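You operate a simulated robot arm through the tools that you are given. There is no shell and no other tool. Be economical: measure what you need, move in short steps, check, and stop when the job is done.

Carry out the task below with a simulated robot arm. There is one attempt and no reset: what you move stays moved.

Task
Shake the wide jar to one colour and fill the orange tin to its line.
Fine: shake with the lid on; the jar ends where it stood with its lid on again. Set down upright: wide jar.

The check looks at the end state, three seconds after you hand in, the way a careful person would. Anything else that was tipped, shoved, dropped, spilled or broken makes it a failure. Lids that push on must go on centred and level and be pressed home; caps that screw on are set level and turned clockwise until they are tight.

Robot
A 6-joint arm with a two-finger parallel gripper, fixed in place. Base frame: the origin is at the foot of the arm, x ahead of it, y to its left, z up. Readings come in m, degrees, newtons and seconds.
With the tool pointing down near the work surface it reaches from about 0.14 to 0.74 m from the base axis. Its first joint turns from -166.0 to 166.0 degrees. Payload 3.91 kg.
The TCP is the grasp point between the finger pads, 0.03 m short of the fingertips. In the tool frame z runs along the fingers and y along their closing line. Largest opening 0.11 m; finger width 0.02, thickness 0.01; the body of the gripper, 0.048 by 0.112 m, starts 0.055 m behind the TCP.
Orientation is told as [roll, pitch, yaw] about the base's x, y, z axes, in that order, counted from this pose: with the fingers straight down and closing along the base's y, the tool's x points along the base's -x, its y along +y and its z along -z.

Tools
- The arm moves only by the tool nudge_tool. Its argument "steps" is a list of rows, each a list of 7 numbers: the shift along the base's x, y, z in m, then the turn, a rotation vector about the base's x, y, z in degrees, then the gripper command, from -1 (shut) to 1 (fully open), values between in proportion. In form: [[x, y, z, ax, ay, az, claw], ...]. A call has 1 to 20 rows; each row is the pose to reach, as a shift and turn from the pose commanded when the call began. A row lasts 0.2 s, in which the tool goes at most 0.05 m and 8.6 degrees; a call with a longer step from one row to the next is refused whole, and so is a gripper value outside its range. Where a pose cannot be reached the arm comes as near as it can. A force on the tool above 60 N (or 10 N above the force at the start of the call, whichever is more), or a blocked arm, ends the call early, and 0.2 s more pass. Each finger travels about 0.045 m/s and halts on what it meets, pressing with about 44 N; the grip force reading is that of the motor and also rises with nothing between the fingers. The clock runs only during rows and for 0.2 s after the last one: add rows that repeat a pose to give the fingers time. The reply holds the time, the measured pose of the TCP, the force on the tool along the base axes, the opening and the grip force, in the units named above and with some noise, with the torque about the TCP (base axes, N m) and any sound that the robot's microphone picked up.
- Cameras (640 x 400 px; columns grow to the right, rows downward): "scene" is fixed at [0.3991, 0.5002, 1.7366]; the picture's right is [-0.87, 0.50, 0.00], its down [0.23, 0.41, -0.88] and it looks along [-0.44, -0.77, -0.47] (base axes); focal length 320 px, centre (320, 200). "wrist" rides on the gripper at [0.071, 0.022, -0.107] in the tool frame; the picture's right is [-0.29, 0.96, 0.00], its down [-0.76, -0.23, -0.61] and it looks along [-0.58, -0.18, 0.79] (tool axes); focal length 243 px, centre (320, 200).
- snapshot(camera): a new picture of that camera. No time passes.
- slide_trunk(by): slides the trunk up (or, below 0, down) by that many m; the arm rides with it, the base frame stays. It gives what a move gives, with no picture.
- locate(camera, pixels): for up to 12 pixels [column, row] of the newest picture of that camera ("zoom" is the newest enlarged one), the place [x, y, z] in the base frame of the surface seen there, good to about 0.002 m. No time passes.
- enlarge(camera, box): a new picture of the part [left, top, right, bottom] of that camera's present view, enlarged. No time passes.
- job_done(): hands the job in; it is judged then, once.

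Go step by step. Measure first, check grasps and placings, and put right what went wrong. The budget is 80 turns and 34 pictures, counting those below and the enlarged ones. Unless the task says otherwise, let go and move clear before handing in, and close with one line.

The tools are called after ">>>" as name(argument=value, ...) on one line, values as JSON. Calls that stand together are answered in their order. nudge_tool: Moves the arm, as the interface text tells. Its arguments: {"type":"object","properties":{"steps":{"type":"array","items":{"type":"array","items":{"type":"number"}}}},"required":["steps"]} The other tools are called the same way: slide_trunk (by) slides the trunk up or down; snapshot (camera) takes a picture; locate (camera, pixels) gives the place of the surface under pixels of a picture; enlarge (camera, box) takes an enlarged picture of a part of a camera's view; job_done () hands the job in.

At the start:

```text
time_s: 0.0
eef_pos: [0.088, -0.3123, 1.3242]
tool_rot: [0.0, 0.0, -0.1]
contact_force: [-0.2, -0.4, 0.0]
moment: [0.0, -0.03, 0.01]
finger_gap: 0.1099
grip_force: 0.1
trunk travel left (down, up): [-0.525, 0.065]
```

scene: 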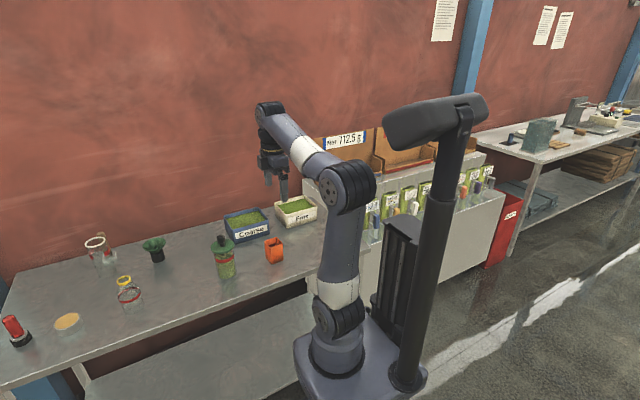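
wrist: 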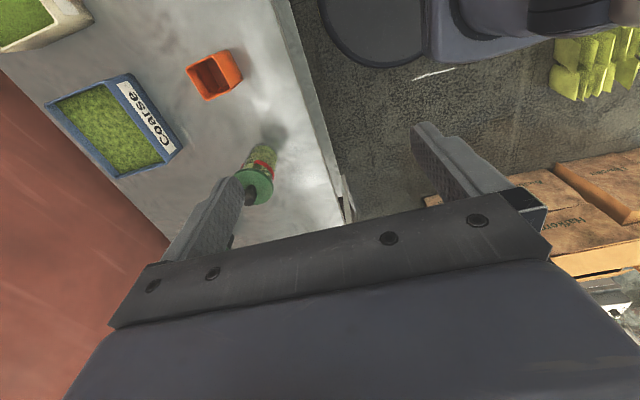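

The scene shows a green-lidded jar near (224,258), an orange tin at (274,250) and other glassware; I'll enlarge to tell them apart.

>>> enlarge(camera="scene", box=[180, 180, 340, 290])

>>> enlarge(camera="scene", box=[0, 220, 190, 350])

```text
3.64 times, centred on (260, 235) of scene
```

zoom: 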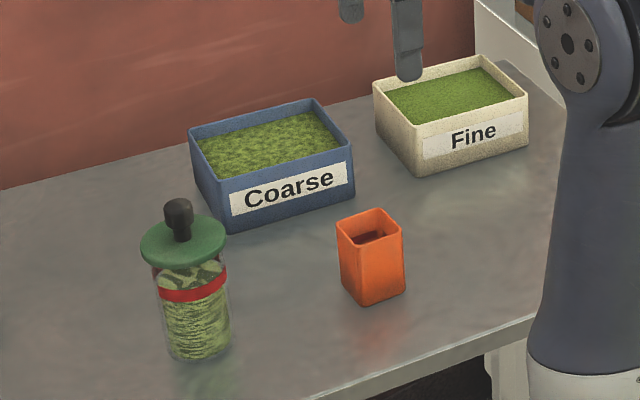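

```text
3.08 times, centred on (95, 285) of scene
```

zoom: 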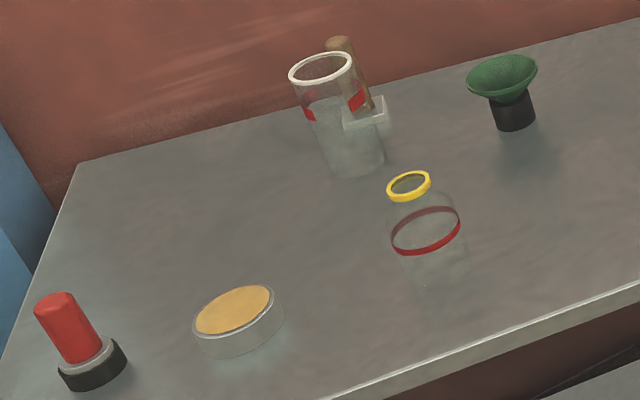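

The green-lidded jar with layered contents at (190,280) in the first zoom is the likely wide jar. I'll measure points on it and the tin.

>>> enlarge(camera="scene", box=[205, 222, 295, 282])

>>> locate(camera="scene", pixels=[[224, 236], [221, 241], [224, 245], [226, 262], [226, 277], [232, 268], [274, 240], [274, 245], [277, 262], [240, 285], [290, 270], [128, 290]])

>>> snapshot(camera="wrist")

```text
6.67 times, centred on (250, 252) of scene
```

zoom: 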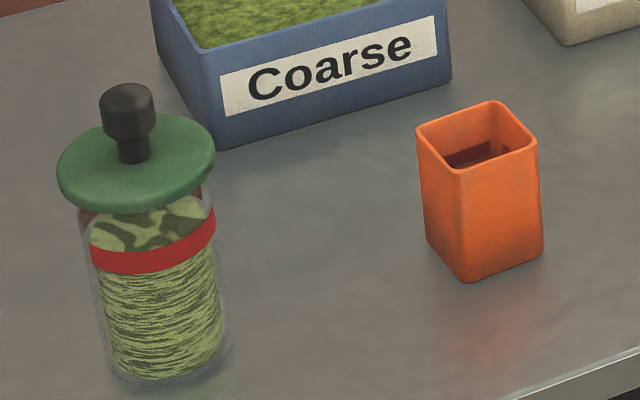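

```text
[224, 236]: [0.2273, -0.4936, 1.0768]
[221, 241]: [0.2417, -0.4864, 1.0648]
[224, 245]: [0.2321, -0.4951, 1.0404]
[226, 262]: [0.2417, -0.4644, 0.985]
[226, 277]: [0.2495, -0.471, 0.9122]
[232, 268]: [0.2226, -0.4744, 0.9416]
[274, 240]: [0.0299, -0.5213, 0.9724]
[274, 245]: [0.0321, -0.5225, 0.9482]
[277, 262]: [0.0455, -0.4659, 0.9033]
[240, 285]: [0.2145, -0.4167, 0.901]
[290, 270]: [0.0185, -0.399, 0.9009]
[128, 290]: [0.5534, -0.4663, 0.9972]
```

```text
28 pictures are left
```

wrist: 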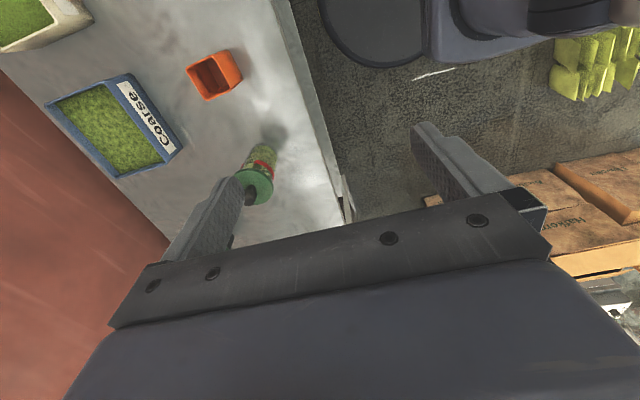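

The table top is at z≈0.901, the jar axis near (0.235,-0.485) and the tin near (0.035,-0.50). I'll yaw the tool so the camera will sit on top when the gripper is laid horizontal, facing the jar.

>>> nudge_tool(steps=[[0.004, 0, 0, 0, 0, 8.25, 1], [0.008, 0, 0, 0, 0, 16.5, 1], [0.012, 0, 0, 0, 0, 24.75, 1], [0.016, 0, 0, 0, 0, 33, 1], [0.02, 0, 0, 0, 0, 41.25, 1], [0.024, 0, 0, 0, 0, 49.5, 1], [0.028, 0, 0, 0, 0, 57.75, 1], [0.032, 0, 0, 0, 0, 66, 1], [0.036, 0, 0, 0, 0, 74.25, 1], [0.04, 0, 0, 0, 0, 82.5, 1], [0.044, 0, 0, 0, 0, 90.75, 1], [0.048, 0, 0, 0, 0, 99, 1], [0.052, 0, 0, 0, 0, 107.25, 1], [0.056, 0, 0, 0, 0, 115.6, 1]])

```text
time_s: 3.0
eef_pos: [0.2296, -0.2689, 1.3224]
tool_rot: [0.3, 0.2, 114.8]
contact_force: [0.5, 0.2, 0.9]
moment: [0.02, 0.0, -0.01]
finger_gap: 0.11
grip_force: 0.0
out of reach, approached as far as the arm can: row 12, 13, 14
trunk travel left (down, up): [-0.525, 0.065]
```

The wrist roll hits its limit near yaw 115, so I'll use the opposite roll (yaw -64) and look at the jar and lid from there.

>>> nudge_tool(steps=[[-0.004, -0.002, -0.003, 0, 0, -8.5, 1], [-0.008, -0.004, -0.006, 0, 0, -17, 1], [-0.012, -0.006, -0.01, 0, 0, -25.5, 1], [-0.016, -0.008, -0.014, 0, 0, -34, 1], [-0.02, -0.01, -0.017, 0, 0, -42.5, 1], [-0.025, -0.012, -0.02, 0, 0, -51, 1], [-0.03, -0.014, -0.024, 0, 0, -59.5, 1], [-0.034, -0.016, -0.028, 0, 0, -68, 1], [-0.038, -0.018, -0.031, 0, 0, -76.5, 1], [-0.042, -0.02, -0.034, 0, 0, -85, 1], [-0.046, -0.022, -0.038, 0, 0, -93.5, 1], [-0.05, -0.024, -0.041, 0, 0, -102, 1], [-0.054, -0.026, -0.045, 0, 0, -110.5, 1], [-0.058, -0.028, -0.049, 0, 0, -119, 1], [-0.062, -0.03, -0.053, 0, 0, -127.5, 1], [-0.066, -0.032, -0.057, 0, 0, -136, 1], [-0.07, -0.034, -0.06, 0, 0, -144.5, 1], [-0.074, -0.035, -0.064, 0, 0, -153, 1], [-0.078, -0.036, -0.067, 0, 0, -161.5, 1], [-0.083, -0.038, -0.07, 0, 0, -170, 1]])

>>> snapshot(camera="wrist")

```text
time_s: 7.2
eef_pos: [0.1485, -0.3064, 1.2511]
tool_rot: [0.0, -0.1, -54.7]
contact_force: [0.1, -0.4, -0.3]
moment: [0.0, 0.0, -0.02]
finger_gap: 0.1099
grip_force: 0.0
trunk travel left (down, up): [-0.525, 0.065]
```

```text
27 pictures are left
```

wrist: 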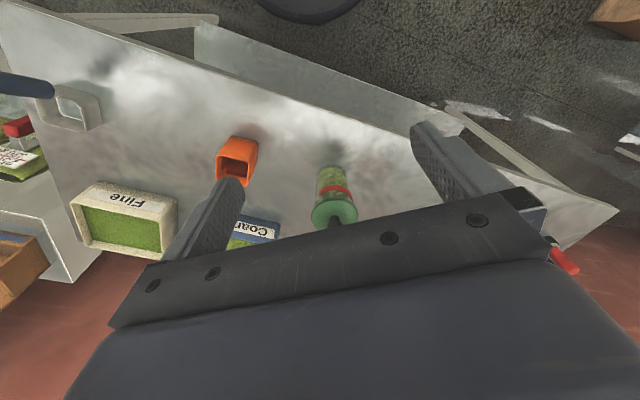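

The jar shows at (333,200) and the tin at (237,160), seen upside-down; I'll enlarge both.

>>> enlarge(camera="wrist", box=[200, 120, 380, 240])

>>> locate(camera="wrist", pixels=[[335, 206], [322, 214], [346, 212], [335, 188], [333, 178], [320, 205], [238, 137], [220, 155], [253, 155], [236, 172], [235, 152]])

```text
3.33 times, centred on (290, 180) of wrist
```

zoom: 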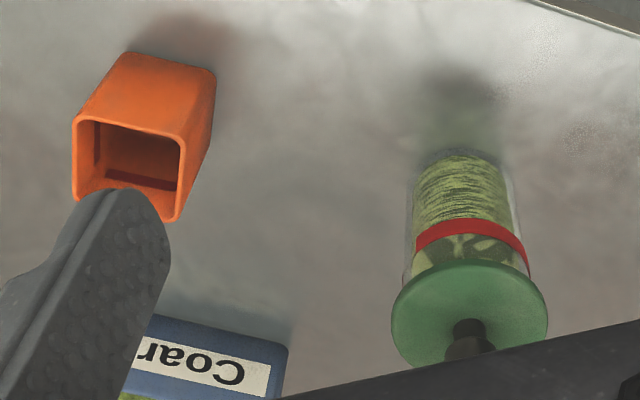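

```text
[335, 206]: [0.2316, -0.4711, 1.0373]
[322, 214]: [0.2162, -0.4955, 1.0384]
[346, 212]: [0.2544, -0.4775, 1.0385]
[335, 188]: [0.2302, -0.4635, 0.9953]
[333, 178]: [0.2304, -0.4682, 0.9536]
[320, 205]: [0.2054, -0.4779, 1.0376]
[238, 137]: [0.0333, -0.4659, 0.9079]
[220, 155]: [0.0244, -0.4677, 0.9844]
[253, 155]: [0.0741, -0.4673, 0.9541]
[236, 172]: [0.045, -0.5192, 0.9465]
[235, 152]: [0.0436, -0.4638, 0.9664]
```

I'll locate the lid edges, jar sides, tin corners and the line precisely in the zoom.

>>> locate(camera="zoom", pixels=[[396, 310], [544, 310], [470, 267], [420, 358], [408, 240], [515, 230], [77, 121], [184, 141], [175, 219], [140, 180], [77, 190], [470, 325]])

>>> locate(camera="wrist", pixels=[[332, 166], [334, 219], [322, 160], [344, 164]])

```text
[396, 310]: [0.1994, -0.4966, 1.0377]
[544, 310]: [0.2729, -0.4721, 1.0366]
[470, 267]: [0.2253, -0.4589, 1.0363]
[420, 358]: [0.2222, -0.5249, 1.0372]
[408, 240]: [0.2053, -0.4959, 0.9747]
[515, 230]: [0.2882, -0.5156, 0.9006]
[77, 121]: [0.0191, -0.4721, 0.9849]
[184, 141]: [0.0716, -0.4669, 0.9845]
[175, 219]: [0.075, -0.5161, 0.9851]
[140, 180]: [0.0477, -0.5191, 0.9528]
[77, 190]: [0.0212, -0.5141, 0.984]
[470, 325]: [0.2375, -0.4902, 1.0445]
```

```text
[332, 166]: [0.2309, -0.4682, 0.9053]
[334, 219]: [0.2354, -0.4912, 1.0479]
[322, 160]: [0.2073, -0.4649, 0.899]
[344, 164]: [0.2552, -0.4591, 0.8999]
```

The jar axis is about (0.240,-0.496) with its lid plate at z=1.038, and the tin rim is at 0.985, centred near (0.047,-0.492) with a dark line inside. I'll yaw to face the jar, then pitch the gripper.

>>> nudge_tool(steps=[[0.015, -0.03, -0.02, 0, 0, -4.75, 1], [0.039, -0.082, -0.05, 0, 0, -9.5, 1]])

>>> nudge_tool(steps=[[0, 0, 0, -7.2, -3.48, 0, 1], [0, 0, 0, -14.4, -6.97, 0, 1], [0, 0, 0, -21.6, -10.45, 0, 1], [0, 0, 0, -28.8, -13.94, 0, 1], [0, 0, 0, -36, -17.42, 0, 1], [0, 0, 0, -43.2, -20.9, 0, 1], [0, 0, 0, -50.4, -24.4, 0, 1], [0, 0, 0, -57.6, -27.9, 0, 1], [0, 0, 0, -63, -30.5, 0, 1]])

```text
refused: row 2 steps farther than a row can; nothing moved
```

```text
time_s: 9.2
eef_pos: [0.1475, -0.3066, 1.2521]
tool_rot: [-25.1, -67.8, -37.5]
contact_force: [-0.4, -0.5, -0.9]
moment: [0.02, 0.01, 0.01]
finger_gap: 0.1099
grip_force: 0.0
trunk travel left (down, up): [-0.525, 0.065]
```

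The yaw part was refused, so the pitch happened with the yaw 9.5° off. I'll correct that by rotating about the tool axis while moving to the pre-grasp, then down.

>>> nudge_tool(steps=[[0.015, -0.03, -0.03, 1.95, -4.02, -1.63, 1], [0.03, -0.06, -0.06, 3.89, -8.04, -3.25, 1], [0.0405, -0.0814, -0.1, 3.89, -8.04, -3.25, 1], [0.0405, -0.0814, -0.14, 3.89, -8.04, -3.25, 1], [0.0405, -0.0814, -0.18, 3.89, -8.04, -3.25, 1]])

>>> snapshot(camera="wrist")

```text
time_s: 10.4
eef_pos: [0.1886, -0.3889, 1.0695]
tool_rot: [-0.7, -70.0, -63.6]
contact_force: [-1.1, 0.6, 0.0]
moment: [-0.02, -0.01, 0.01]
finger_gap: 0.1102
grip_force: 0.2
trunk travel left (down, up): [-0.525, 0.065]
```

```text
25 pictures are left
```

wrist: 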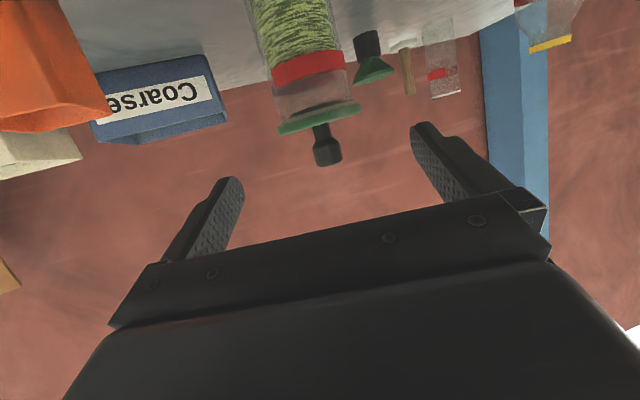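

The jar is at (305,60) upside-down in view; I'll zoom in on the lid and measure.

>>> enlarge(camera="wrist", box=[240, 0, 400, 170])

>>> locate(camera="wrist", pixels=[[262, 30], [335, 20], [300, 30], [298, 66], [280, 129], [360, 105], [322, 130], [326, 155], [316, 150], [340, 150]])

```text
2.35 times, centred on (320, 85) of wrist
```

zoom: 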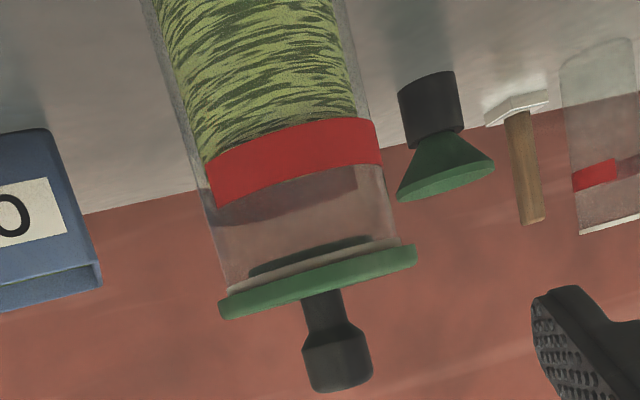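

```text
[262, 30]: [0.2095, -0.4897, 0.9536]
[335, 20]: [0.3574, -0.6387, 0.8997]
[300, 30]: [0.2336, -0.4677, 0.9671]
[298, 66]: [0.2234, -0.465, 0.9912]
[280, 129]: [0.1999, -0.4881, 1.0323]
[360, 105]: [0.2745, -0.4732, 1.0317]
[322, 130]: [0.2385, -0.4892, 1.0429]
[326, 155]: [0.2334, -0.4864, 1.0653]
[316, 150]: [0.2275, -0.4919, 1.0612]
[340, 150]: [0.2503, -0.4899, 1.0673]
```

The lid is a push-on plug seated level, and the knob axis is near (0.240,-0.496). I'll lower to z≈0.965 and slide the fingers around the jar.

>>> nudge_tool(steps=[[0, 0, -0.045, 0, 0, 0, 1], [-0.0005, 0.0005, -0.09, 0, 0, 0, 1], [-0.0005, 0.001, -0.1045, 0, 0, 0, 1], [0.0125, -0.026, -0.1045, 0, 0, 0, 1], [0.0255, -0.053, -0.1045, 0, 0, 0, 1], [0.0385, -0.08, -0.1045, 0, 0, 0, 1], [0.0515, -0.107, -0.1045, 0, 0, 0, 1]])

>>> snapshot(camera="wrist")

>>> enlarge(camera="scene", box=[180, 210, 300, 290])

```text
time_s: 12.0
eef_pos: [0.2286, -0.5034, 0.9723]
tool_rot: [2.2, -69.8, -65.9]
contact_force: [-0.1, -0.1, 0.1]
moment: [-0.01, -0.02, 0.03]
finger_gap: 0.1099
grip_force: 0.1
out of reach, approached as far as the arm can: row 1, 2, 3, 4, 5, 6, 7
trunk travel left (down, up): [-0.525, 0.065]
```

```text
23 pictures are left
```

wrist: 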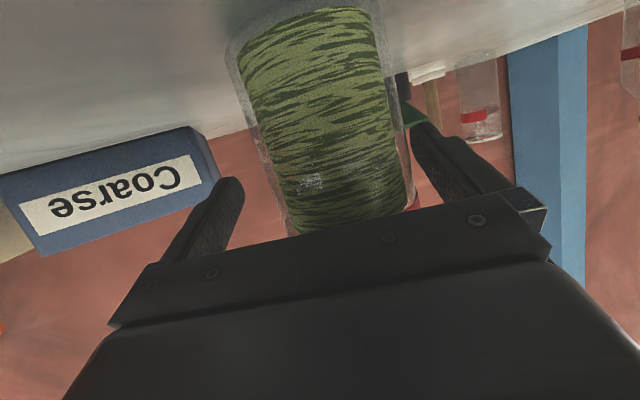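

```text
5.00 times, centred on (240, 250) of scene
```

zoom: 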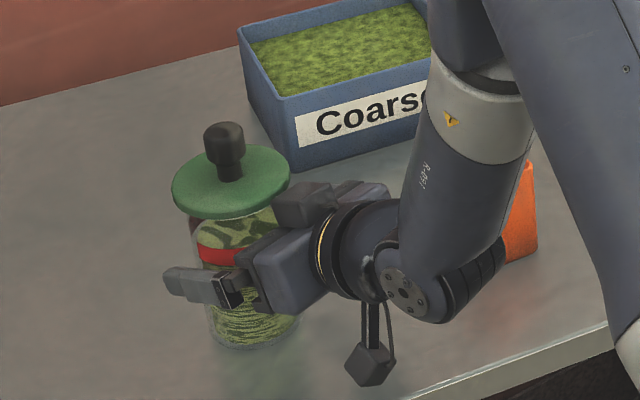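

The arm is out of reach this low (the TCP ended about 1 cm off sideways) with no contact. I'll back out, rise, and lower the trunk for a flatter forearm.

>>> nudge_tool(steps=[[-0.012, 0.03, 0.0, 0, 0, 0, 1], [-0.024, 0.065, 0.0, 0, 0, 0, 1], [-0.036, 0.1, 0.0, 0, 0, 0, 1], [-0.04, 0.12, 0.04, 0, 0, 0, 1], [-0.04, 0.12, 0.088, 0, 0, 0, 1], [-0.04, 0.12, 0.136, 0, 0, 0, 1], [-0.04, 0.12, 0.184, 0, 0, 0, 1], [-0.04, 0.12, 0.232, 0, 0, 0, 1], [-0.04, 0.12, 0.278, 0, 0, 0, 1]])

>>> slide_trunk(by=-0.2)

```text
time_s: 14.0
eef_pos: [0.1893, -0.3825, 1.2512]
tool_rot: [-0.1, -70.1, -64.1]
contact_force: [0.3, -0.3, 0.2]
moment: [-0.02, 0.03, 0.0]
finger_gap: 0.1103
grip_force: 0.1
out of reach, approached as far as the arm can: row 1, 2, 3, 4
trunk travel left (down, up): [-0.525, 0.065]
```

```text
time_s: 16.2
eef_pos: [0.19, -0.3818, 1.051]
tool_rot: [-0.6, -70.0, -63.6]
contact_force: [-0.7, -0.7, -0.9]
moment: [-0.03, -0.01, -0.01]
finger_gap: 0.1101
grip_force: 0.1
trunk travel left (down, up): [-0.325, 0.265]
```

The trunk is now 0.2 m lower and the pose is right. I'll try the approach to the pre-grasp again.

>>> nudge_tool(steps=[[-0.001, -0.003, -0.043, 0, 0, 0, 1], [-0.0023, -0.006, -0.086, 0, 0, 0, 1]])

```text
time_s: 16.8
eef_pos: [0.188, -0.388, 0.9638]
tool_rot: [-0.7, -69.9, -63.5]
contact_force: [0.4, 0.3, 0.1]
moment: [0.0, -0.02, 0.0]
finger_gap: 0.11
grip_force: 0.0
trunk travel left (down, up): [-0.325, 0.265]
```

Reach is fine now. I'll move in and check before closing.

>>> nudge_tool(steps=[[0.013, -0.027, 0, 0, 0, 0, 1], [0.026, -0.054, 0, 0, 0, 0, 1], [0.039, -0.081, 0, 0, 0, 0, 1], [0.052, -0.107, 0, 0, 0, 0, 1]])

>>> snapshot(camera="wrist")

```text
time_s: 17.8
eef_pos: [0.2382, -0.4941, 0.9636]
tool_rot: [-0.8, -70.0, -63.6]
contact_force: [-0.7, 0.4, -0.2]
moment: [-0.03, -0.03, -0.03]
finger_gap: 0.11
grip_force: 0.0
trunk travel left (down, up): [-0.325, 0.265]
```

```text
21 pictures are left
```

wrist: 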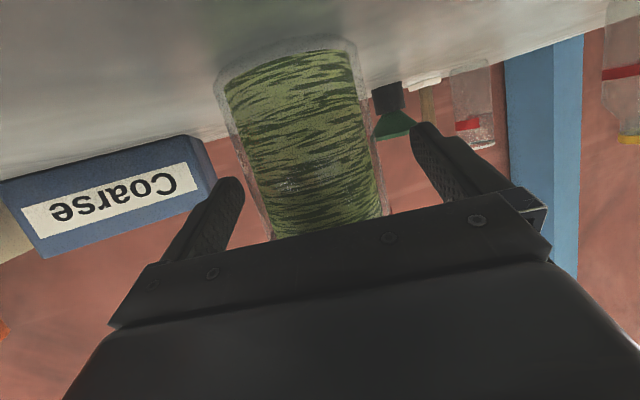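

By my projection the jar axis passes through (319,188) and (297,112), just as a centred grasp should, so I'll close.

>>> nudge_tool(steps=[[0, 0, 0, 0, 0, 0, 0], [0, 0, 0, 0, 0, 0, -0.5], [0, 0, 0, 0, 0, 0, -1], [0, 0, 0, 0, 0, 0, -1], [0, 0, 0, 0, 0, 0, -1], [0, 0, 0, 0, 0, 0, -1], [0, 0, 0, 0, 0, 0, -1]])

```text
time_s: 19.4
eef_pos: [0.2377, -0.4932, 0.9635]
tool_rot: [-0.6, -70.0, -63.5]
contact_force: [0.7, 0.1, 1.2]
moment: [0.03, -0.14, 0.0]
finger_gap: 0.0708
grip_force: 44.5
trunk travel left (down, up): [-0.325, 0.265]
```

Gripped at 0.0708 m. I'll lift 0.13 m and shake up and down.

>>> nudge_tool(steps=[[0, 0, 0.02, 0, 0, 0, -1], [0, 0, 0.06, 0, 0, 0, -1], [-0.02, 0.04, 0.08, 0, 0, 0, -1], [-0.04, 0.08, 0.1, 0, 0, 0, -1]])

>>> nudge_tool(steps=[[0, 0, 0.05, 0, 0, 0, -1], [0, 0, 0, 0, 0, 0, -1], [0, 0, 0.05, 0, 0, 0, -1], [0, 0, 0, 0, 0, 0, -1], [0, 0, 0.05, 0, 0, 0, -1], [0, 0, 0, 0, 0, 0, -1], [0, 0, 0.05, 0, 0, 0, -1], [0, 0, 0, 0, 0, 0, -1], [0, 0, 0.05, 0, 0, 0, -1], [0, 0, 0, 0, 0, 0, -1], [0, 0, 0.05, 0, 0, 0, -1], [0, 0, 0, 0, 0, 0, -1], [0, 0, 0.05, 0, 0, 0, -1], [0, 0, 0, 0, 0, 0, -1], [0, 0, 0.05, 0, 0, 0, -1], [0, 0, 0, 0, 0, 0, -1], [0, 0, 0.05, 0, 0, 0, -1], [0, 0, 0, 0, 0, 0, -1], [0, 0, 0, 0, 0, 0, -1]])

>>> snapshot(camera="wrist")

```text
time_s: 20.4
eef_pos: [0.1994, -0.4156, 1.0649]
tool_rot: [-0.5, -70.1, -63.6]
contact_force: [-0.3, -0.6, -2.0]
moment: [0.04, 0.04, -0.01]
finger_gap: 0.0709
grip_force: 43.2
trunk travel left (down, up): [-0.325, 0.265]
```

```text
time_s: 24.4
eef_pos: [0.1983, -0.4124, 1.0635]
tool_rot: [-0.7, -70.0, -63.5]
contact_force: [0.6, 0.1, -1.3]
moment: [0.04, -0.02, 0.03]
finger_gap: 0.0706
grip_force: 44.1
trunk travel left (down, up): [-0.325, 0.265]
```

```text
20 pictures are left
```

wrist: 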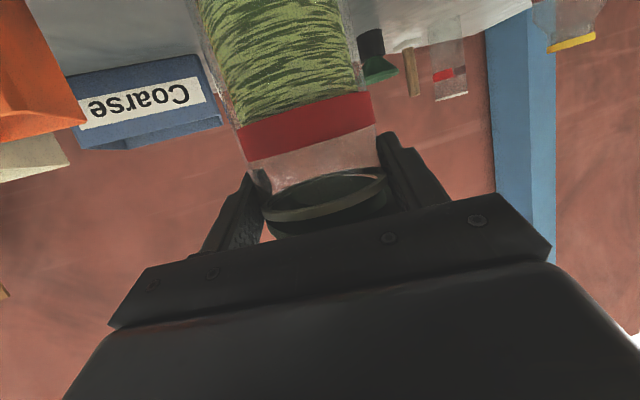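

The wrist picture shows the fingers now near the lid, as if the jar slid down in the grip or stayed on the table. I'll check in the scene view.

>>> enlarge(camera="scene", box=[170, 200, 290, 290])

>>> locate(camera="wrist", pixels=[[310, 125], [302, 60], [270, 40], [325, 200], [295, 10]])

```text
4.44 times, centred on (230, 245) of scene
```

zoom: 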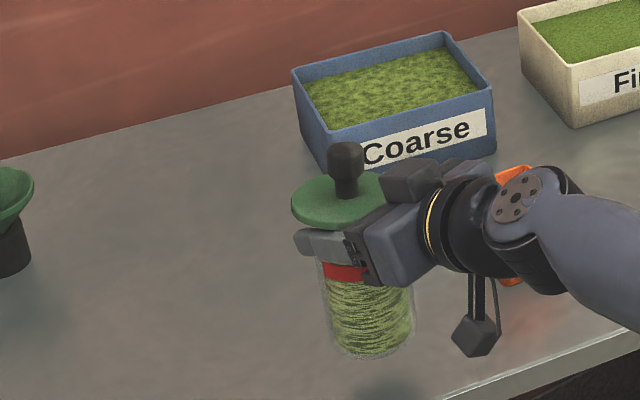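

```text
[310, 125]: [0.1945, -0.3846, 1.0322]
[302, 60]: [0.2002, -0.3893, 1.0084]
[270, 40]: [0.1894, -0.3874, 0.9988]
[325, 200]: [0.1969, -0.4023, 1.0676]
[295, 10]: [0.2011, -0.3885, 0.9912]
```

The jar slid about 0.06 m down in the grip and now hangs just under the lid, with its bottom at z≈0.94. I'll return it to its spot, set it down and regrip.

>>> nudge_tool(steps=[[0.01, -0.02, 0, 0, 0, 0, -1], [0.02, -0.04, 0, 0, 0, 0, -1], [0.03, -0.06, 0, 0, 0, 0, -1], [0.0394, -0.0808, 0, 0, 0, 0, -1], [0.0394, -0.0808, -0.015, 0, 0, 0, -1], [0.0394, -0.0808, -0.028, 0, 0, 0, -1], [0.0394, -0.0808, -0.036, 0, 0, 0, -1], [0.0394, -0.0808, -0.04, 0, 0, 0, -1], [0.0394, -0.0808, -0.041, 0, 0, 0, -1]])

>>> enlarge(camera="scene", box=[180, 200, 300, 290])

>>> locate(camera="zoom", pixels=[[220, 300], [200, 190], [190, 160], [215, 220], [235, 330]])

```text
time_s: 26.4
eef_pos: [0.2382, -0.4978, 1.0247]
tool_rot: [-0.6, -70.0, -63.5]
contact_force: [-0.2, 0.2, 5.9]
moment: [0.21, -0.11, -0.02]
finger_gap: 0.0703
grip_force: 44.3
trunk travel left (down, up): [-0.325, 0.265]
```

```text
4.44 times, centred on (240, 245) of scene
```

zoom: 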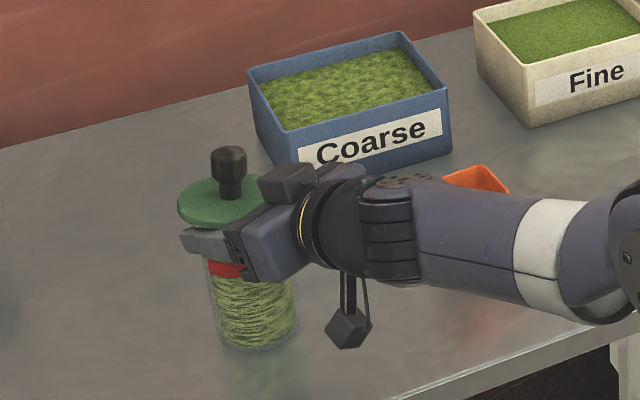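

```text
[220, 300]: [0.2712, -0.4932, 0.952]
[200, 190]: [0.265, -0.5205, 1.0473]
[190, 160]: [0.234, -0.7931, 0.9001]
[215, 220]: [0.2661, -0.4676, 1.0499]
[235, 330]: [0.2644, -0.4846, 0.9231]
```

Contact of 5.9 N says the jar is on the table, but the lid plate reads z≈1.048 against 1.038 before, so the fingers pushed the lid up. I'll release, back out and look.

>>> nudge_tool(steps=[[0, 0, 0, 0, 0, 0, -0.2], [0, 0, 0, 0, 0, 0, 0.5], [0, 0, 0, 0, 0, 0, 1], [0, 0, 0, 0, 0, 0, 1], [0, 0, 0, 0, 0, 0, 1], [-0.013, 0.027, 0, 0, 0, 0, 1], [-0.026, 0.054, 0, 0, 0, 0, 1], [-0.039, 0.081, 0, 0, 0, 0, 1], [-0.052, 0.108, 0, 0, 0, 0, 1]])

>>> enlarge(camera="wrist", box=[220, 0, 420, 170])

>>> locate(camera="zoom", pixels=[[250, 280], [330, 270], [320, 310], [380, 240], [260, 200], [260, 120], [330, 370]])

```text
time_s: 28.4
eef_pos: [0.187, -0.3879, 1.0228]
tool_rot: [-0.6, -70.1, -63.6]
contact_force: [-0.2, -0.5, 0.0]
moment: [0.0, -0.02, 0.02]
finger_gap: 0.1103
grip_force: 0.1
trunk travel left (down, up): [-0.325, 0.265]
```

```text
2.35 times, centred on (320, 85) of wrist
```

zoom: 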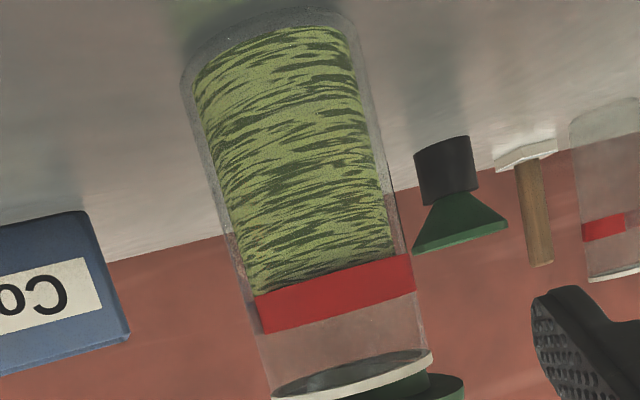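

```text
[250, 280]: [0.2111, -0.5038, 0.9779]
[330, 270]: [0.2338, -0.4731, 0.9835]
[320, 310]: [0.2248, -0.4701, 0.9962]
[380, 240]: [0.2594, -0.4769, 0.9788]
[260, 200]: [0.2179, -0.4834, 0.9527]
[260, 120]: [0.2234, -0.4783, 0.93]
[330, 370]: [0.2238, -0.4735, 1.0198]
```

The rim at (350,370) shows white and the lid looks shifted. I'll rise for a better view.

>>> nudge_tool(steps=[[0, 0, 0.05, 0, 0, 0, 1], [0, 0, 0.08, 0, 0, 0, 1]])

>>> enlarge(camera="wrist", box=[220, 0, 420, 170])

>>> locate(camera="zoom", pixels=[[225, 205], [290, 230], [395, 180], [300, 265], [370, 250], [440, 200], [330, 330], [300, 200]])

```text
time_s: 29.0
eef_pos: [0.1848, -0.3881, 1.1031]
tool_rot: [-0.6, -69.9, -63.5]
contact_force: [0.6, -0.2, -0.7]
moment: [0.0, -0.03, -0.01]
finger_gap: 0.1103
grip_force: 0.0
trunk travel left (down, up): [-0.325, 0.265]
```

```text
2.35 times, centred on (320, 85) of wrist
```

zoom: 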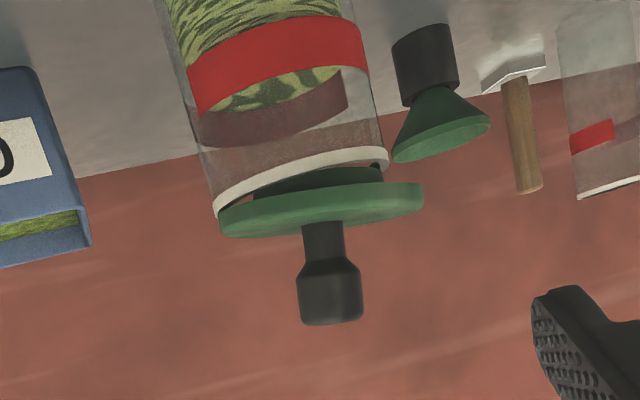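

```text
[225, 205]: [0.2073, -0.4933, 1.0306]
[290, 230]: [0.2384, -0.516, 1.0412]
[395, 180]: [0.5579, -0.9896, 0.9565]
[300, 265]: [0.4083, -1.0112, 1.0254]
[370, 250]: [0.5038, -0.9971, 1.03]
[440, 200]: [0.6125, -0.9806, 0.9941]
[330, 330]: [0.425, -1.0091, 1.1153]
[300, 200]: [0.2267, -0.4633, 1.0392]
```

The lid is tilted, with its right side raised (plate edge at (420,190) against rim (388,155)). I'll turn the gripper downward to take hold of the knob, level it and press it home.

>>> nudge_tool(steps=[[-0.001, 0.002, 0.02, 7.16, 3.57, 0, 1], [-0.002, 0.004, 0.04, 14.3, 7.14, 0, 1], [-0.003, 0.006, 0.06, 21.5, 10.7, 0, 1], [-0.004, 0.008, 0.08, 28.6, 14.3, 0, 1], [-0.005, 0.01, 0.1, 35.8, 17.8, 0, 1], [-0.006, 0.013, 0.1, 43, 21.4, 0, 1], [-0.007, 0.015, 0.1, 50.1, 25, 0, 1], [-0.007, 0.017, 0.1, 57.3, 28.5, 0, 1], [-0.007, 0.017, 0.1, 62.65, 31.2, 0, 1]])

>>> enlarge(camera="wrist", box=[220, 60, 420, 230])

```text
time_s: 31.0
eef_pos: [0.178, -0.3632, 1.1576]
tool_rot: [-0.7, -0.3, -63.6]
contact_force: [0.1, -0.3, 0.2]
moment: [-0.05, 0.01, -0.03]
finger_gap: 0.1097
grip_force: 0.1
out of reach, approached as far as the arm can: row 8, 9
trunk travel left (down, up): [-0.325, 0.265]
```

```text
2.35 times, centred on (320, 145) of wrist
```

zoom: 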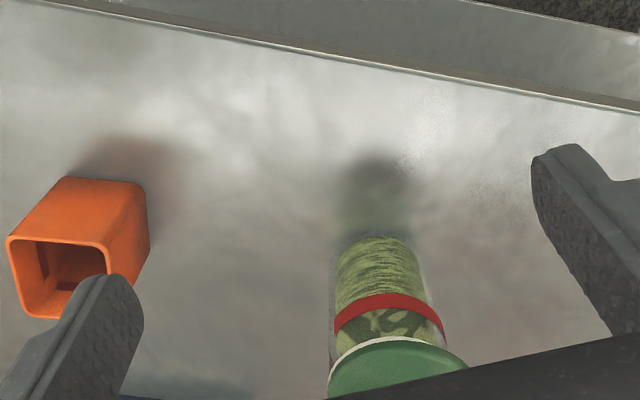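

High down-pointing poses aren't reachable with the trunk this low. I'll raise it 0.1 m and look again.

>>> slide_trunk(by=0.1)

>>> enlarge(camera="wrist", box=[240, 110, 400, 230])

>>> locate(camera="zoom", pixels=[[300, 250], [330, 250], [360, 250], [400, 250], [440, 250], [370, 300], [370, 320], [370, 280], [400, 300], [300, 300]])

```text
time_s: 32.3
eef_pos: [0.1779, -0.3625, 1.2582]
tool_rot: [-0.8, -0.4, -63.5]
contact_force: [-0.4, 0.4, 0.2]
moment: [-0.04, -0.01, 0.0]
finger_gap: 0.1098
grip_force: 0.0
trunk travel left (down, up): [-0.425, 0.165]
```

```text
3.33 times, centred on (320, 170) of wrist
```

zoom: 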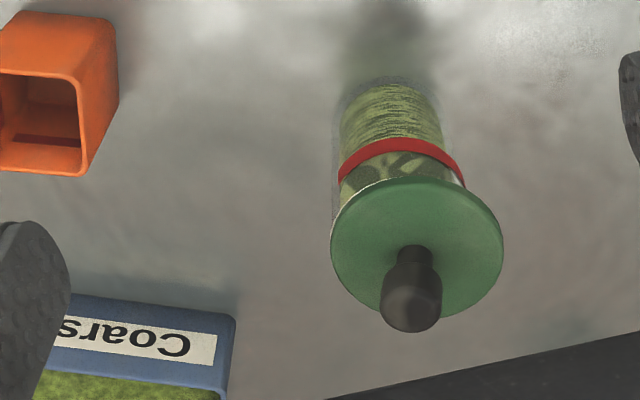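

```text
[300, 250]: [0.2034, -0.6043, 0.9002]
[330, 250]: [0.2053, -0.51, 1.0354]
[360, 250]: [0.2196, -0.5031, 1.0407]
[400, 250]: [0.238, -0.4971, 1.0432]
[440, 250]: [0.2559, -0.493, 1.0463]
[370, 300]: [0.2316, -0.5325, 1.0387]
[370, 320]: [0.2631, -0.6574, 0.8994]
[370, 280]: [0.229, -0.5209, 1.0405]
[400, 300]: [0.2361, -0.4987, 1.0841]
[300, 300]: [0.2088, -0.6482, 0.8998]
```

The plate height runs from 1.035 at left to 1.046 at right, an 11° tilt. I need a few more points on the knob and edges.

>>> locate(camera="zoom", pixels=[[335, 225], [420, 185], [495, 230], [470, 285], [400, 210], [410, 255], [410, 310], [390, 310], [432, 310], [410, 325], [410, 290], [340, 270]])

```text
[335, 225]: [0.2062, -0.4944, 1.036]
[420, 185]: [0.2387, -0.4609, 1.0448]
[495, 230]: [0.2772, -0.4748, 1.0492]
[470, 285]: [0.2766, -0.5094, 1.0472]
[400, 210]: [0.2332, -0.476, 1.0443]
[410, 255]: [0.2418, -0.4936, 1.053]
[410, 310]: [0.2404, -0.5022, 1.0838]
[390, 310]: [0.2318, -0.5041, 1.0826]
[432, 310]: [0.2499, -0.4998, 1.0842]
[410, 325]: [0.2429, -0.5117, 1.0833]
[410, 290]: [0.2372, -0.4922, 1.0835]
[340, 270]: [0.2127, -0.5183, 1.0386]
```

The knob top is centred at (0.240,-0.502,1.084). I'll descend over it with the fingers open, keeping the tips just above the plate.

>>> nudge_tool(steps=[[0.016, -0.034, -0.01, 0.4, 0.2, 0, 1], [0.032, -0.068, -0.02, 0.8, 0.4, 0, 1], [0.048, -0.103, -0.04, 0.8, 0.4, 0, 1], [0.0635, -0.1375, -0.06, 0.8, 0.4, 0, 1], [0.0635, -0.1375, -0.1, 0.8, 0.4, 0, 1], [0.0635, -0.1375, -0.14, 0.8, 0.4, 0, 1], [0.0635, -0.1375, -0.173, 0.8, 0.4, 0, 1], [0.0635, -0.1375, -0.173, 0.8, 0.4, 0, 1]])

>>> snapshot(camera="wrist")

```text
time_s: 34.1
eef_pos: [0.2421, -0.5013, 1.0829]
tool_rot: [-0.8, 0.4, -63.5]
contact_force: [0.4, 0.3, 0.1]
moment: [0.03, -0.04, 0.0]
finger_gap: 0.1104
grip_force: 0.0
out of reach, approached as far as the arm can: row 2, 3, 4
trunk travel left (down, up): [-0.425, 0.165]
```

```text
13 pictures are left
```

wrist: 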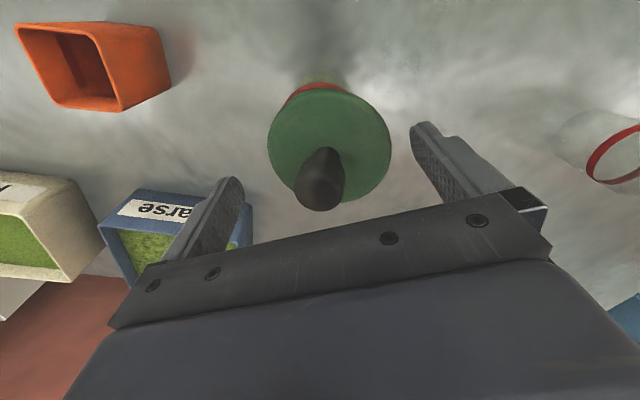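

The knob top appears at (319,188), right where the TCP projects. I'll close on it.

>>> nudge_tool(steps=[[0, 0, 0, 0, 0, 0, 0], [0, 0, 0, 0, 0, 0, -0.5], [0, 0, 0, 0, 0, 0, -1], [0, 0, 0, 0, 0, 0, -1], [0, 0, 0, 0, 0, 0, -1], [0, 0, 0, 0, 0, 0, -1], [0, 0, 0, 0, 0, 0, -1], [0, 0, 0, 0, 0, 0, -1]])

```text
time_s: 35.9
eef_pos: [0.2413, -0.5024, 1.0819]
tool_rot: [-0.6, 0.5, -63.6]
contact_force: [-0.4, -0.1, 0.6]
moment: [0.01, -0.02, -0.01]
finger_gap: 0.0261
grip_force: 43.8
trunk travel left (down, up): [-0.425, 0.165]
```

The lid is gripped (0.026 m knob), levelled by the pads, and centred on the jar within a couple of mm. I'll press down gently.

>>> nudge_tool(steps=[[0, 0, -0.002, 0, 0, 0, -1], [0, 0, -0.004, 0, 0, 0, -1], [0, 0, -0.006, 0, 0, 0, -1], [0, 0, -0.008, 0, 0, 0, -1]])

```text
time_s: 36.9
eef_pos: [0.2416, -0.5018, 1.0778]
tool_rot: [-0.7, 0.4, -63.5]
contact_force: [-0.3, 0.2, 0.9]
moment: [0.04, 0.02, -0.01]
finger_gap: 0.026
grip_force: 44.0
trunk travel left (down, up): [-0.425, 0.165]
```

It moved 4–5 mm with little force. I'll continue pressing.

>>> nudge_tool(steps=[[0, 0, -0.001, 0, 0, 0, -1], [0, 0, -0.002, 0, 0, 0, -1], [0, 0, -0.004, 0, 0, 0, -1], [0, 0, -0.006, 0, 0, 0, -1], [0, 0, -0.006, 0, 0, 0, -1]])

```text
time_s: 38.1
eef_pos: [0.2416, -0.5, 1.0742]
tool_rot: [-0.8, -0.2, -63.6]
contact_force: [0.5, -3.1, 42.0]
moment: [0.08, -0.75, 0.08]
finger_gap: 0.0263
grip_force: 44.1
trunk travel left (down, up): [-0.425, 0.165]
```

Now there's 42 N resistance. I'll check the plate's level in the wrist view.

>>> snapshot(camera="wrist")

>>> locate(camera="wrist", pixels=[[280, 140], [330, 100], [380, 140], [300, 120], [360, 120], [290, 165], [375, 165], [330, 130]])

```text
12 pictures are left
```

wrist: 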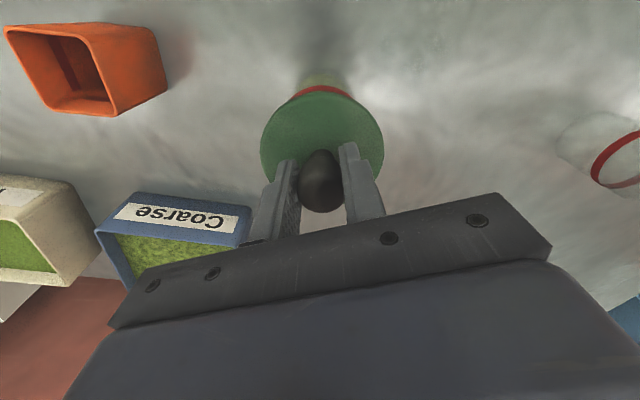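

```text
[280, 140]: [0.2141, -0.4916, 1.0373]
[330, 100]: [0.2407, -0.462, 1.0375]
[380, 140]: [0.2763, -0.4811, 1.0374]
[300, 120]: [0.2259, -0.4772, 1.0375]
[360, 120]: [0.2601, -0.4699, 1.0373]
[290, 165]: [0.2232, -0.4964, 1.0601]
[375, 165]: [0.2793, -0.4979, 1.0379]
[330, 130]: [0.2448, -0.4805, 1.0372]
```

The plate is level at 1.0374 all round, as at the start, so the lid is reseated. I'll release, back off, pitch the gripper again and grip lower, then shake along the closing direction where the grip is firm.

>>> nudge_tool(steps=[[0, 0, 0.003, 0, 0, 0, -0.5], [0, 0, 0.005, 0, 0, 0, 0.3], [0, 0, 0.005, 0, 0, 0, 1], [0, 0, 0.005, 0, 0, 0, 1], [0, 0, 0.005, 0, 0, 0, 1], [0, 0, 0.005, 0, 0, 0, 1], [0, 0, 0.04, 0, 0, 0, 1], [0, 0, 0.08, 0, 0, 0, 1], [-0.018, 0.036, 0.08, 0, 0, 0, 1], [-0.036, 0.072, 0.08, 0, 0, 0, 1], [-0.052, 0.104, 0.08, 0, 0, 0, 1], [-0.058, 0.116, 0.08, 0, 0, 0, 1]])

>>> nudge_tool(steps=[[0, 0, 0, -7.16, -3.57, 0, 1], [0, 0, 0, -14.3, -7.14, 0, 1], [0, 0, 0, -21.5, -10.7, 0, 1], [0, 0, 0, -28.6, -14.3, 0, 1], [0, 0, 0, -35.8, -17.8, 0, 1], [0, 0, 0, -43, -21.4, 0, 1], [0, 0, 0, -50.1, -25, 0, 1], [0, 0, 0, -57.3, -28.5, 0, 1], [0, 0, 0, -64.4, -32.1, 0, 1]])

>>> slide_trunk(by=-0.15)

```text
time_s: 40.7
eef_pos: [0.1828, -0.3855, 1.1516]
tool_rot: [-0.8, 0.5, -63.5]
contact_force: [-0.2, -0.7, 0.6]
moment: [0.0, -0.01, 0.0]
finger_gap: 0.1099
grip_force: 0.1
trunk travel left (down, up): [-0.425, 0.165]
```

```text
time_s: 42.7
eef_pos: [0.1816, -0.3849, 1.1513]
tool_rot: [-0.9, -71.5, -63.4]
contact_force: [-0.1, -0.8, 0.1]
moment: [-0.02, -0.02, 0.05]
finger_gap: 0.1102
grip_force: 0.0
trunk travel left (down, up): [-0.425, 0.165]
```

```text
time_s: 44.5
eef_pos: [0.1838, -0.3842, 1.0015]
tool_rot: [-0.7, -71.6, -63.6]
contact_force: [-0.1, -0.6, -0.3]
moment: [-0.01, 0.0, -0.02]
finger_gap: 0.1102
grip_force: 0.1
trunk travel left (down, up): [-0.275, 0.315]
```

Pose good. I'll approach lower (z≈0.95) and grip.

>>> nudge_tool(steps=[[0, 0, -0.025, 0, 0, 0, 1], [-0.001, 0, -0.049, 0, 0, 0, 1], [0.0135, -0.0287, -0.049, 0, 0, 0, 1], [0.0278, -0.0573, -0.049, 0, 0, 0, 1], [0.042, -0.086, -0.049, 0, 0, 0, 1], [0.0561, -0.1146, -0.049, 0, 0, 0, 1], [0.0561, -0.1146, -0.049, 0, 0, 0, 0], [0.0561, -0.1146, -0.049, 0, 0, 0, -0.5], [0.0561, -0.1146, -0.049, 0, 0, 0, -1], [0.0561, -0.1146, -0.049, 0, 0, 0, -1], [0.0561, -0.1146, -0.049, 0, 0, 0, -1], [0.0561, -0.1146, -0.049, 0, 0, 0, -1], [0.0561, -0.1146, -0.049, 0, 0, 0, -1]])

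>>> nudge_tool(steps=[[0, 0, 0.005, 0, 0, 0, -1], [0, 0, 0.015, 0, 0, 0, -1], [0, 0, 0.03, 0, 0, 0, -1], [0, 0, 0.045, 0, 0, 0, -1], [0, 0, 0.06, 0, 0, 0, -1], [0, 0, 0.075, 0, 0, 0, -1], [0, 0, 0.09, 0, 0, 0, -1], [0, 0, 0.105, 0, 0, 0, -1], [0, 0, 0.115, 0, 0, 0, -1], [0, 0, 0.12, 0, 0, 0, -1]])

>>> snapshot(camera="wrist")

```text
time_s: 47.2
eef_pos: [0.2386, -0.4953, 0.9548]
tool_rot: [-0.6, -71.8, -63.6]
contact_force: [-3.7, 12.2, 34.3]
moment: [5.15, 1.55, 0.05]
finger_gap: 0.0705
grip_force: 44.1
trunk travel left (down, up): [-0.275, 0.315]
```

```text
time_s: 49.5
eef_pos: [0.2399, -0.499, 1.0722]
tool_rot: [-0.7, -71.5, -63.5]
contact_force: [0.4, 0.3, -2.4]
moment: [0.05, 0.03, -0.01]
finger_gap: 0.0703
grip_force: 43.9
trunk travel left (down, up): [-0.275, 0.315]
```

```text
11 pictures are left
```

wrist: 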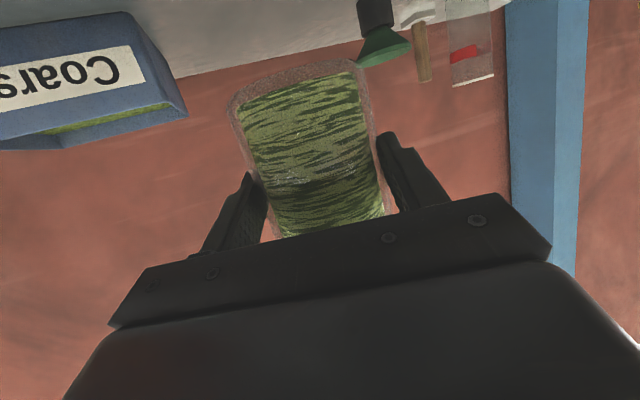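

A 34 N reading at the low point suggests the camera mount touched the table, so I'll keep higher next time. The slow lift held without slipping; now I'll shake along the closing direction.

>>> nudge_tool(steps=[[0.04, 0.02, 0, 0, 0, 0, -1], [0, 0, 0, 0, 0, 0, -1], [0.04, 0.02, 0, 0, 0, 0, -1], [0, 0, 0, 0, 0, 0, -1], [0.04, 0.02, 0, 0, 0, 0, -1], [0, 0, 0, 0, 0, 0, -1], [0.04, 0.02, 0, 0, 0, 0, -1], [0, 0, 0, 0, 0, 0, -1], [0.04, 0.02, 0, 0, 0, 0, -1], [0, 0, 0, 0, 0, 0, -1], [0.04, 0.02, 0, 0, 0, 0, -1], [0, 0, 0, 0, 0, 0, -1], [0.04, 0.02, 0, 0, 0, 0, -1], [0, 0, 0, 0, 0, 0, -1], [0.04, 0.02, 0, 0, 0, 0, -1], [0, 0, 0, 0, 0, 0, -1], [0.04, 0.02, 0, 0, 0, 0, -1], [0, 0, 0, 0, 0, 0, -1], [0, 0, 0, 0, 0, 0, -1]])

>>> snapshot(camera="wrist")

```text
time_s: 53.5
eef_pos: [0.2372, -0.499, 1.0705]
tool_rot: [-0.7, -71.5, -63.4]
contact_force: [-1.2, 0.3, -3.1]
moment: [-0.01, 0.0, 0.0]
finger_gap: 0.0703
grip_force: 43.6
trunk travel left (down, up): [-0.275, 0.315]
```

```text
10 pictures are left
```

wrist: 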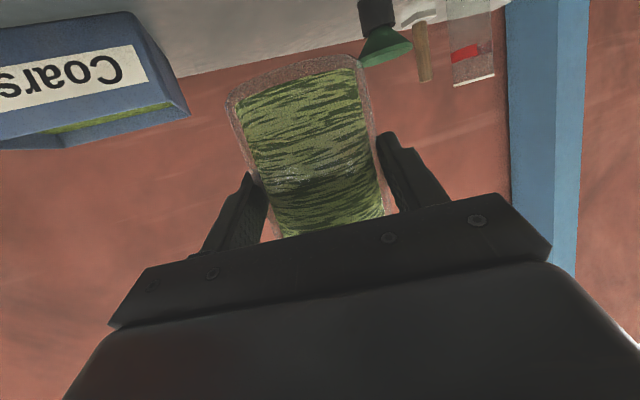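

The grip held, and the streak contrast may be slightly lower. I'll shake more, larger, in two calls before checking.

>>> nudge_tool(steps=[[0.044, 0.022, 0, 0, 0, 0, -1], [0, 0, 0, 0, 0, 0, -1], [0.044, 0.022, 0, 0, 0, 0, -1], [0, 0, 0, 0, 0, 0, -1], [0.044, 0.022, 0, 0, 0, 0, -1], [0, 0, 0, 0, 0, 0, -1], [0.044, 0.022, 0, 0, 0, 0, -1], [0, 0, 0, 0, 0, 0, -1], [0.044, 0.022, 0, 0, 0, 0, -1], [0, 0, 0, 0, 0, 0, -1], [0.044, 0.022, 0, 0, 0, 0, -1], [0, 0, 0, 0, 0, 0, -1], [0.044, 0.022, 0, 0, 0, 0, -1], [0, 0, 0, 0, 0, 0, -1], [0.044, 0.022, 0, 0, 0, 0, -1], [0, 0, 0, 0, 0, 0, -1], [0.044, 0.022, 0, 0, 0, 0, -1], [0, 0, 0, 0, 0, 0, -1], [0.044, 0.022, 0, 0, 0, 0, -1], [0, 0, 0, 0, 0, 0, -1]])

>>> nudge_tool(steps=[[0.044, 0.022, 0, 0, 0, 0, -1], [0, 0, 0, 0, 0, 0, -1], [0.044, 0.022, 0, 0, 0, 0, -1], [0, 0, 0, 0, 0, 0, -1], [0.044, 0.022, 0, 0, 0, 0, -1], [0, 0, 0, 0, 0, 0, -1], [0.044, 0.022, 0, 0, 0, 0, -1], [0, 0, 0, 0, 0, 0, -1], [0.044, 0.022, 0, 0, 0, 0, -1], [0, 0, 0, 0, 0, 0, -1], [0.044, 0.022, 0, 0, 0, 0, -1], [0, 0, 0, 0, 0, 0, -1], [0.044, 0.022, 0, 0, 0, 0, -1], [0, 0, 0, 0, 0, 0, -1], [0.044, 0.022, 0, 0, 0, 0, -1], [0, 0, 0, 0, 0, 0, -1], [0.044, 0.022, 0, 0, 0, 0, -1], [0, 0, 0, 0, 0, 0, -1], [0.044, 0.022, 0, 0, 0, 0, -1], [0, 0, 0, 0, 0, 0, -1]])

>>> enlarge(camera="wrist", box=[200, 40, 420, 240])

```text
time_s: 57.6
eef_pos: [0.2417, -0.5012, 1.0728]
tool_rot: [-0.8, -71.4, -63.4]
contact_force: [0.6, 0.6, -2.7]
moment: [0.02, 0.01, -0.06]
finger_gap: 0.0704
grip_force: 43.6
trunk travel left (down, up): [-0.275, 0.315]
```

```text
time_s: 61.9
eef_pos: [0.2405, -0.4995, 1.0716]
tool_rot: [-0.5, -71.6, -63.5]
contact_force: [-0.3, 0.9, -2.4]
moment: [0.02, 0.03, -0.05]
finger_gap: 0.0705
grip_force: 44.0
trunk travel left (down, up): [-0.275, 0.315]
```

```text
2.00 times, centred on (310, 140) of wrist
```

zoom: 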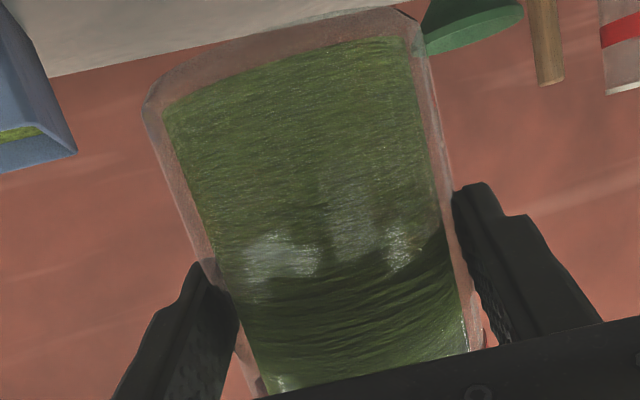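

The contents are nearly uniform dark green now. Two more shakes will finish it.

>>> nudge_tool(steps=[[0.044, 0.022, 0, 0, 0, 0, -1], [0, 0, 0, 0, 0, 0, -1], [0.044, 0.022, 0, 0, 0, 0, -1], [0, 0, 0, 0, 0, 0, -1], [0.044, 0.022, 0, 0, 0, 0, -1], [0, 0, 0, 0, 0, 0, -1], [0.044, 0.022, 0, 0, 0, 0, -1], [0, 0, 0, 0, 0, 0, -1], [0.044, 0.022, 0, 0, 0, 0, -1], [0, 0, 0, 0, 0, 0, -1], [0.044, 0.022, 0, 0, 0, 0, -1], [0, 0, 0, 0, 0, 0, -1], [0.044, 0.022, 0, 0, 0, 0, -1], [0, 0, 0, 0, 0, 0, -1], [0.044, 0.022, 0, 0, 0, 0, -1], [0, 0, 0, 0, 0, 0, -1], [0.044, 0.022, 0, 0, 0, 0, -1], [0, 0, 0, 0, 0, 0, -1], [0.044, 0.022, 0, 0, 0, 0, -1], [0, 0, 0, 0, 0, 0, -1]])

>>> nudge_tool(steps=[[0.044, 0.022, 0, 0, 0, 0, -1], [0, 0, 0, 0, 0, 0, -1], [0.044, 0.022, 0, 0, 0, 0, -1], [0, 0, 0, 0, 0, 0, -1], [0.044, 0.022, 0, 0, 0, 0, -1], [0, 0, 0, 0, 0, 0, -1], [0.044, 0.022, 0, 0, 0, 0, -1], [0, 0, 0, 0, 0, 0, -1], [0.044, 0.022, 0, 0, 0, 0, -1], [0, 0, 0, 0, 0, 0, -1], [0.044, 0.022, 0, 0, 0, 0, -1], [0, 0, 0, 0, 0, 0, -1], [0.044, 0.022, 0, 0, 0, 0, -1], [0, 0, 0, 0, 0, 0, -1], [0.044, 0.022, 0, 0, 0, 0, -1], [0, 0, 0, 0, 0, 0, -1], [0.044, 0.022, 0, 0, 0, 0, -1], [0, 0, 0, 0, 0, 0, -1], [0.044, 0.022, 0, 0, 0, 0, -1], [0, 0, 0, 0, 0, 0, -1]])

>>> snapshot(camera="wrist")

>>> locate(camera="wrist", pixels=[[310, 130], [300, 80], [330, 200], [243, 100]])

```text
time_s: 66.0
eef_pos: [0.2404, -0.4982, 1.0729]
tool_rot: [-0.8, -71.5, -63.4]
contact_force: [1.4, 0.1, -2.0]
moment: [0.05, 0.02, -0.03]
finger_gap: 0.0702
grip_force: 44.3
trunk travel left (down, up): [-0.275, 0.315]
```

```text
time_s: 70.2
eef_pos: [0.2382, -0.499, 1.0729]
tool_rot: [-0.6, -71.6, -63.5]
contact_force: [0.0, -0.1, -2.6]
moment: [0.03, 0.03, 0.02]
finger_gap: 0.07
grip_force: 44.5
trunk travel left (down, up): [-0.275, 0.315]
```

```text
8 pictures are left
```

wrist: 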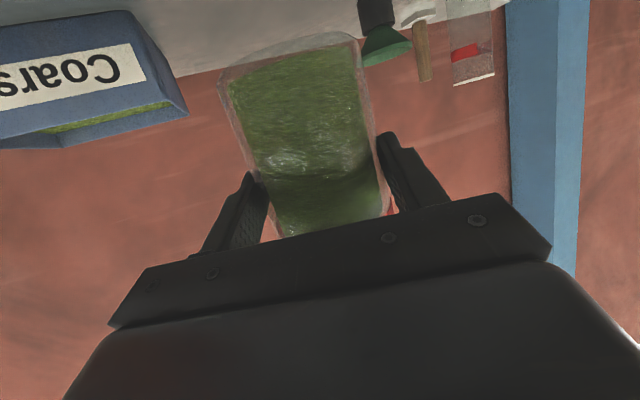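

```text
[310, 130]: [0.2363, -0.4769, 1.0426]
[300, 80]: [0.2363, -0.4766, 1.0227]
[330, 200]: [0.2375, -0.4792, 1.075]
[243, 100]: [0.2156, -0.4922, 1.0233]
```

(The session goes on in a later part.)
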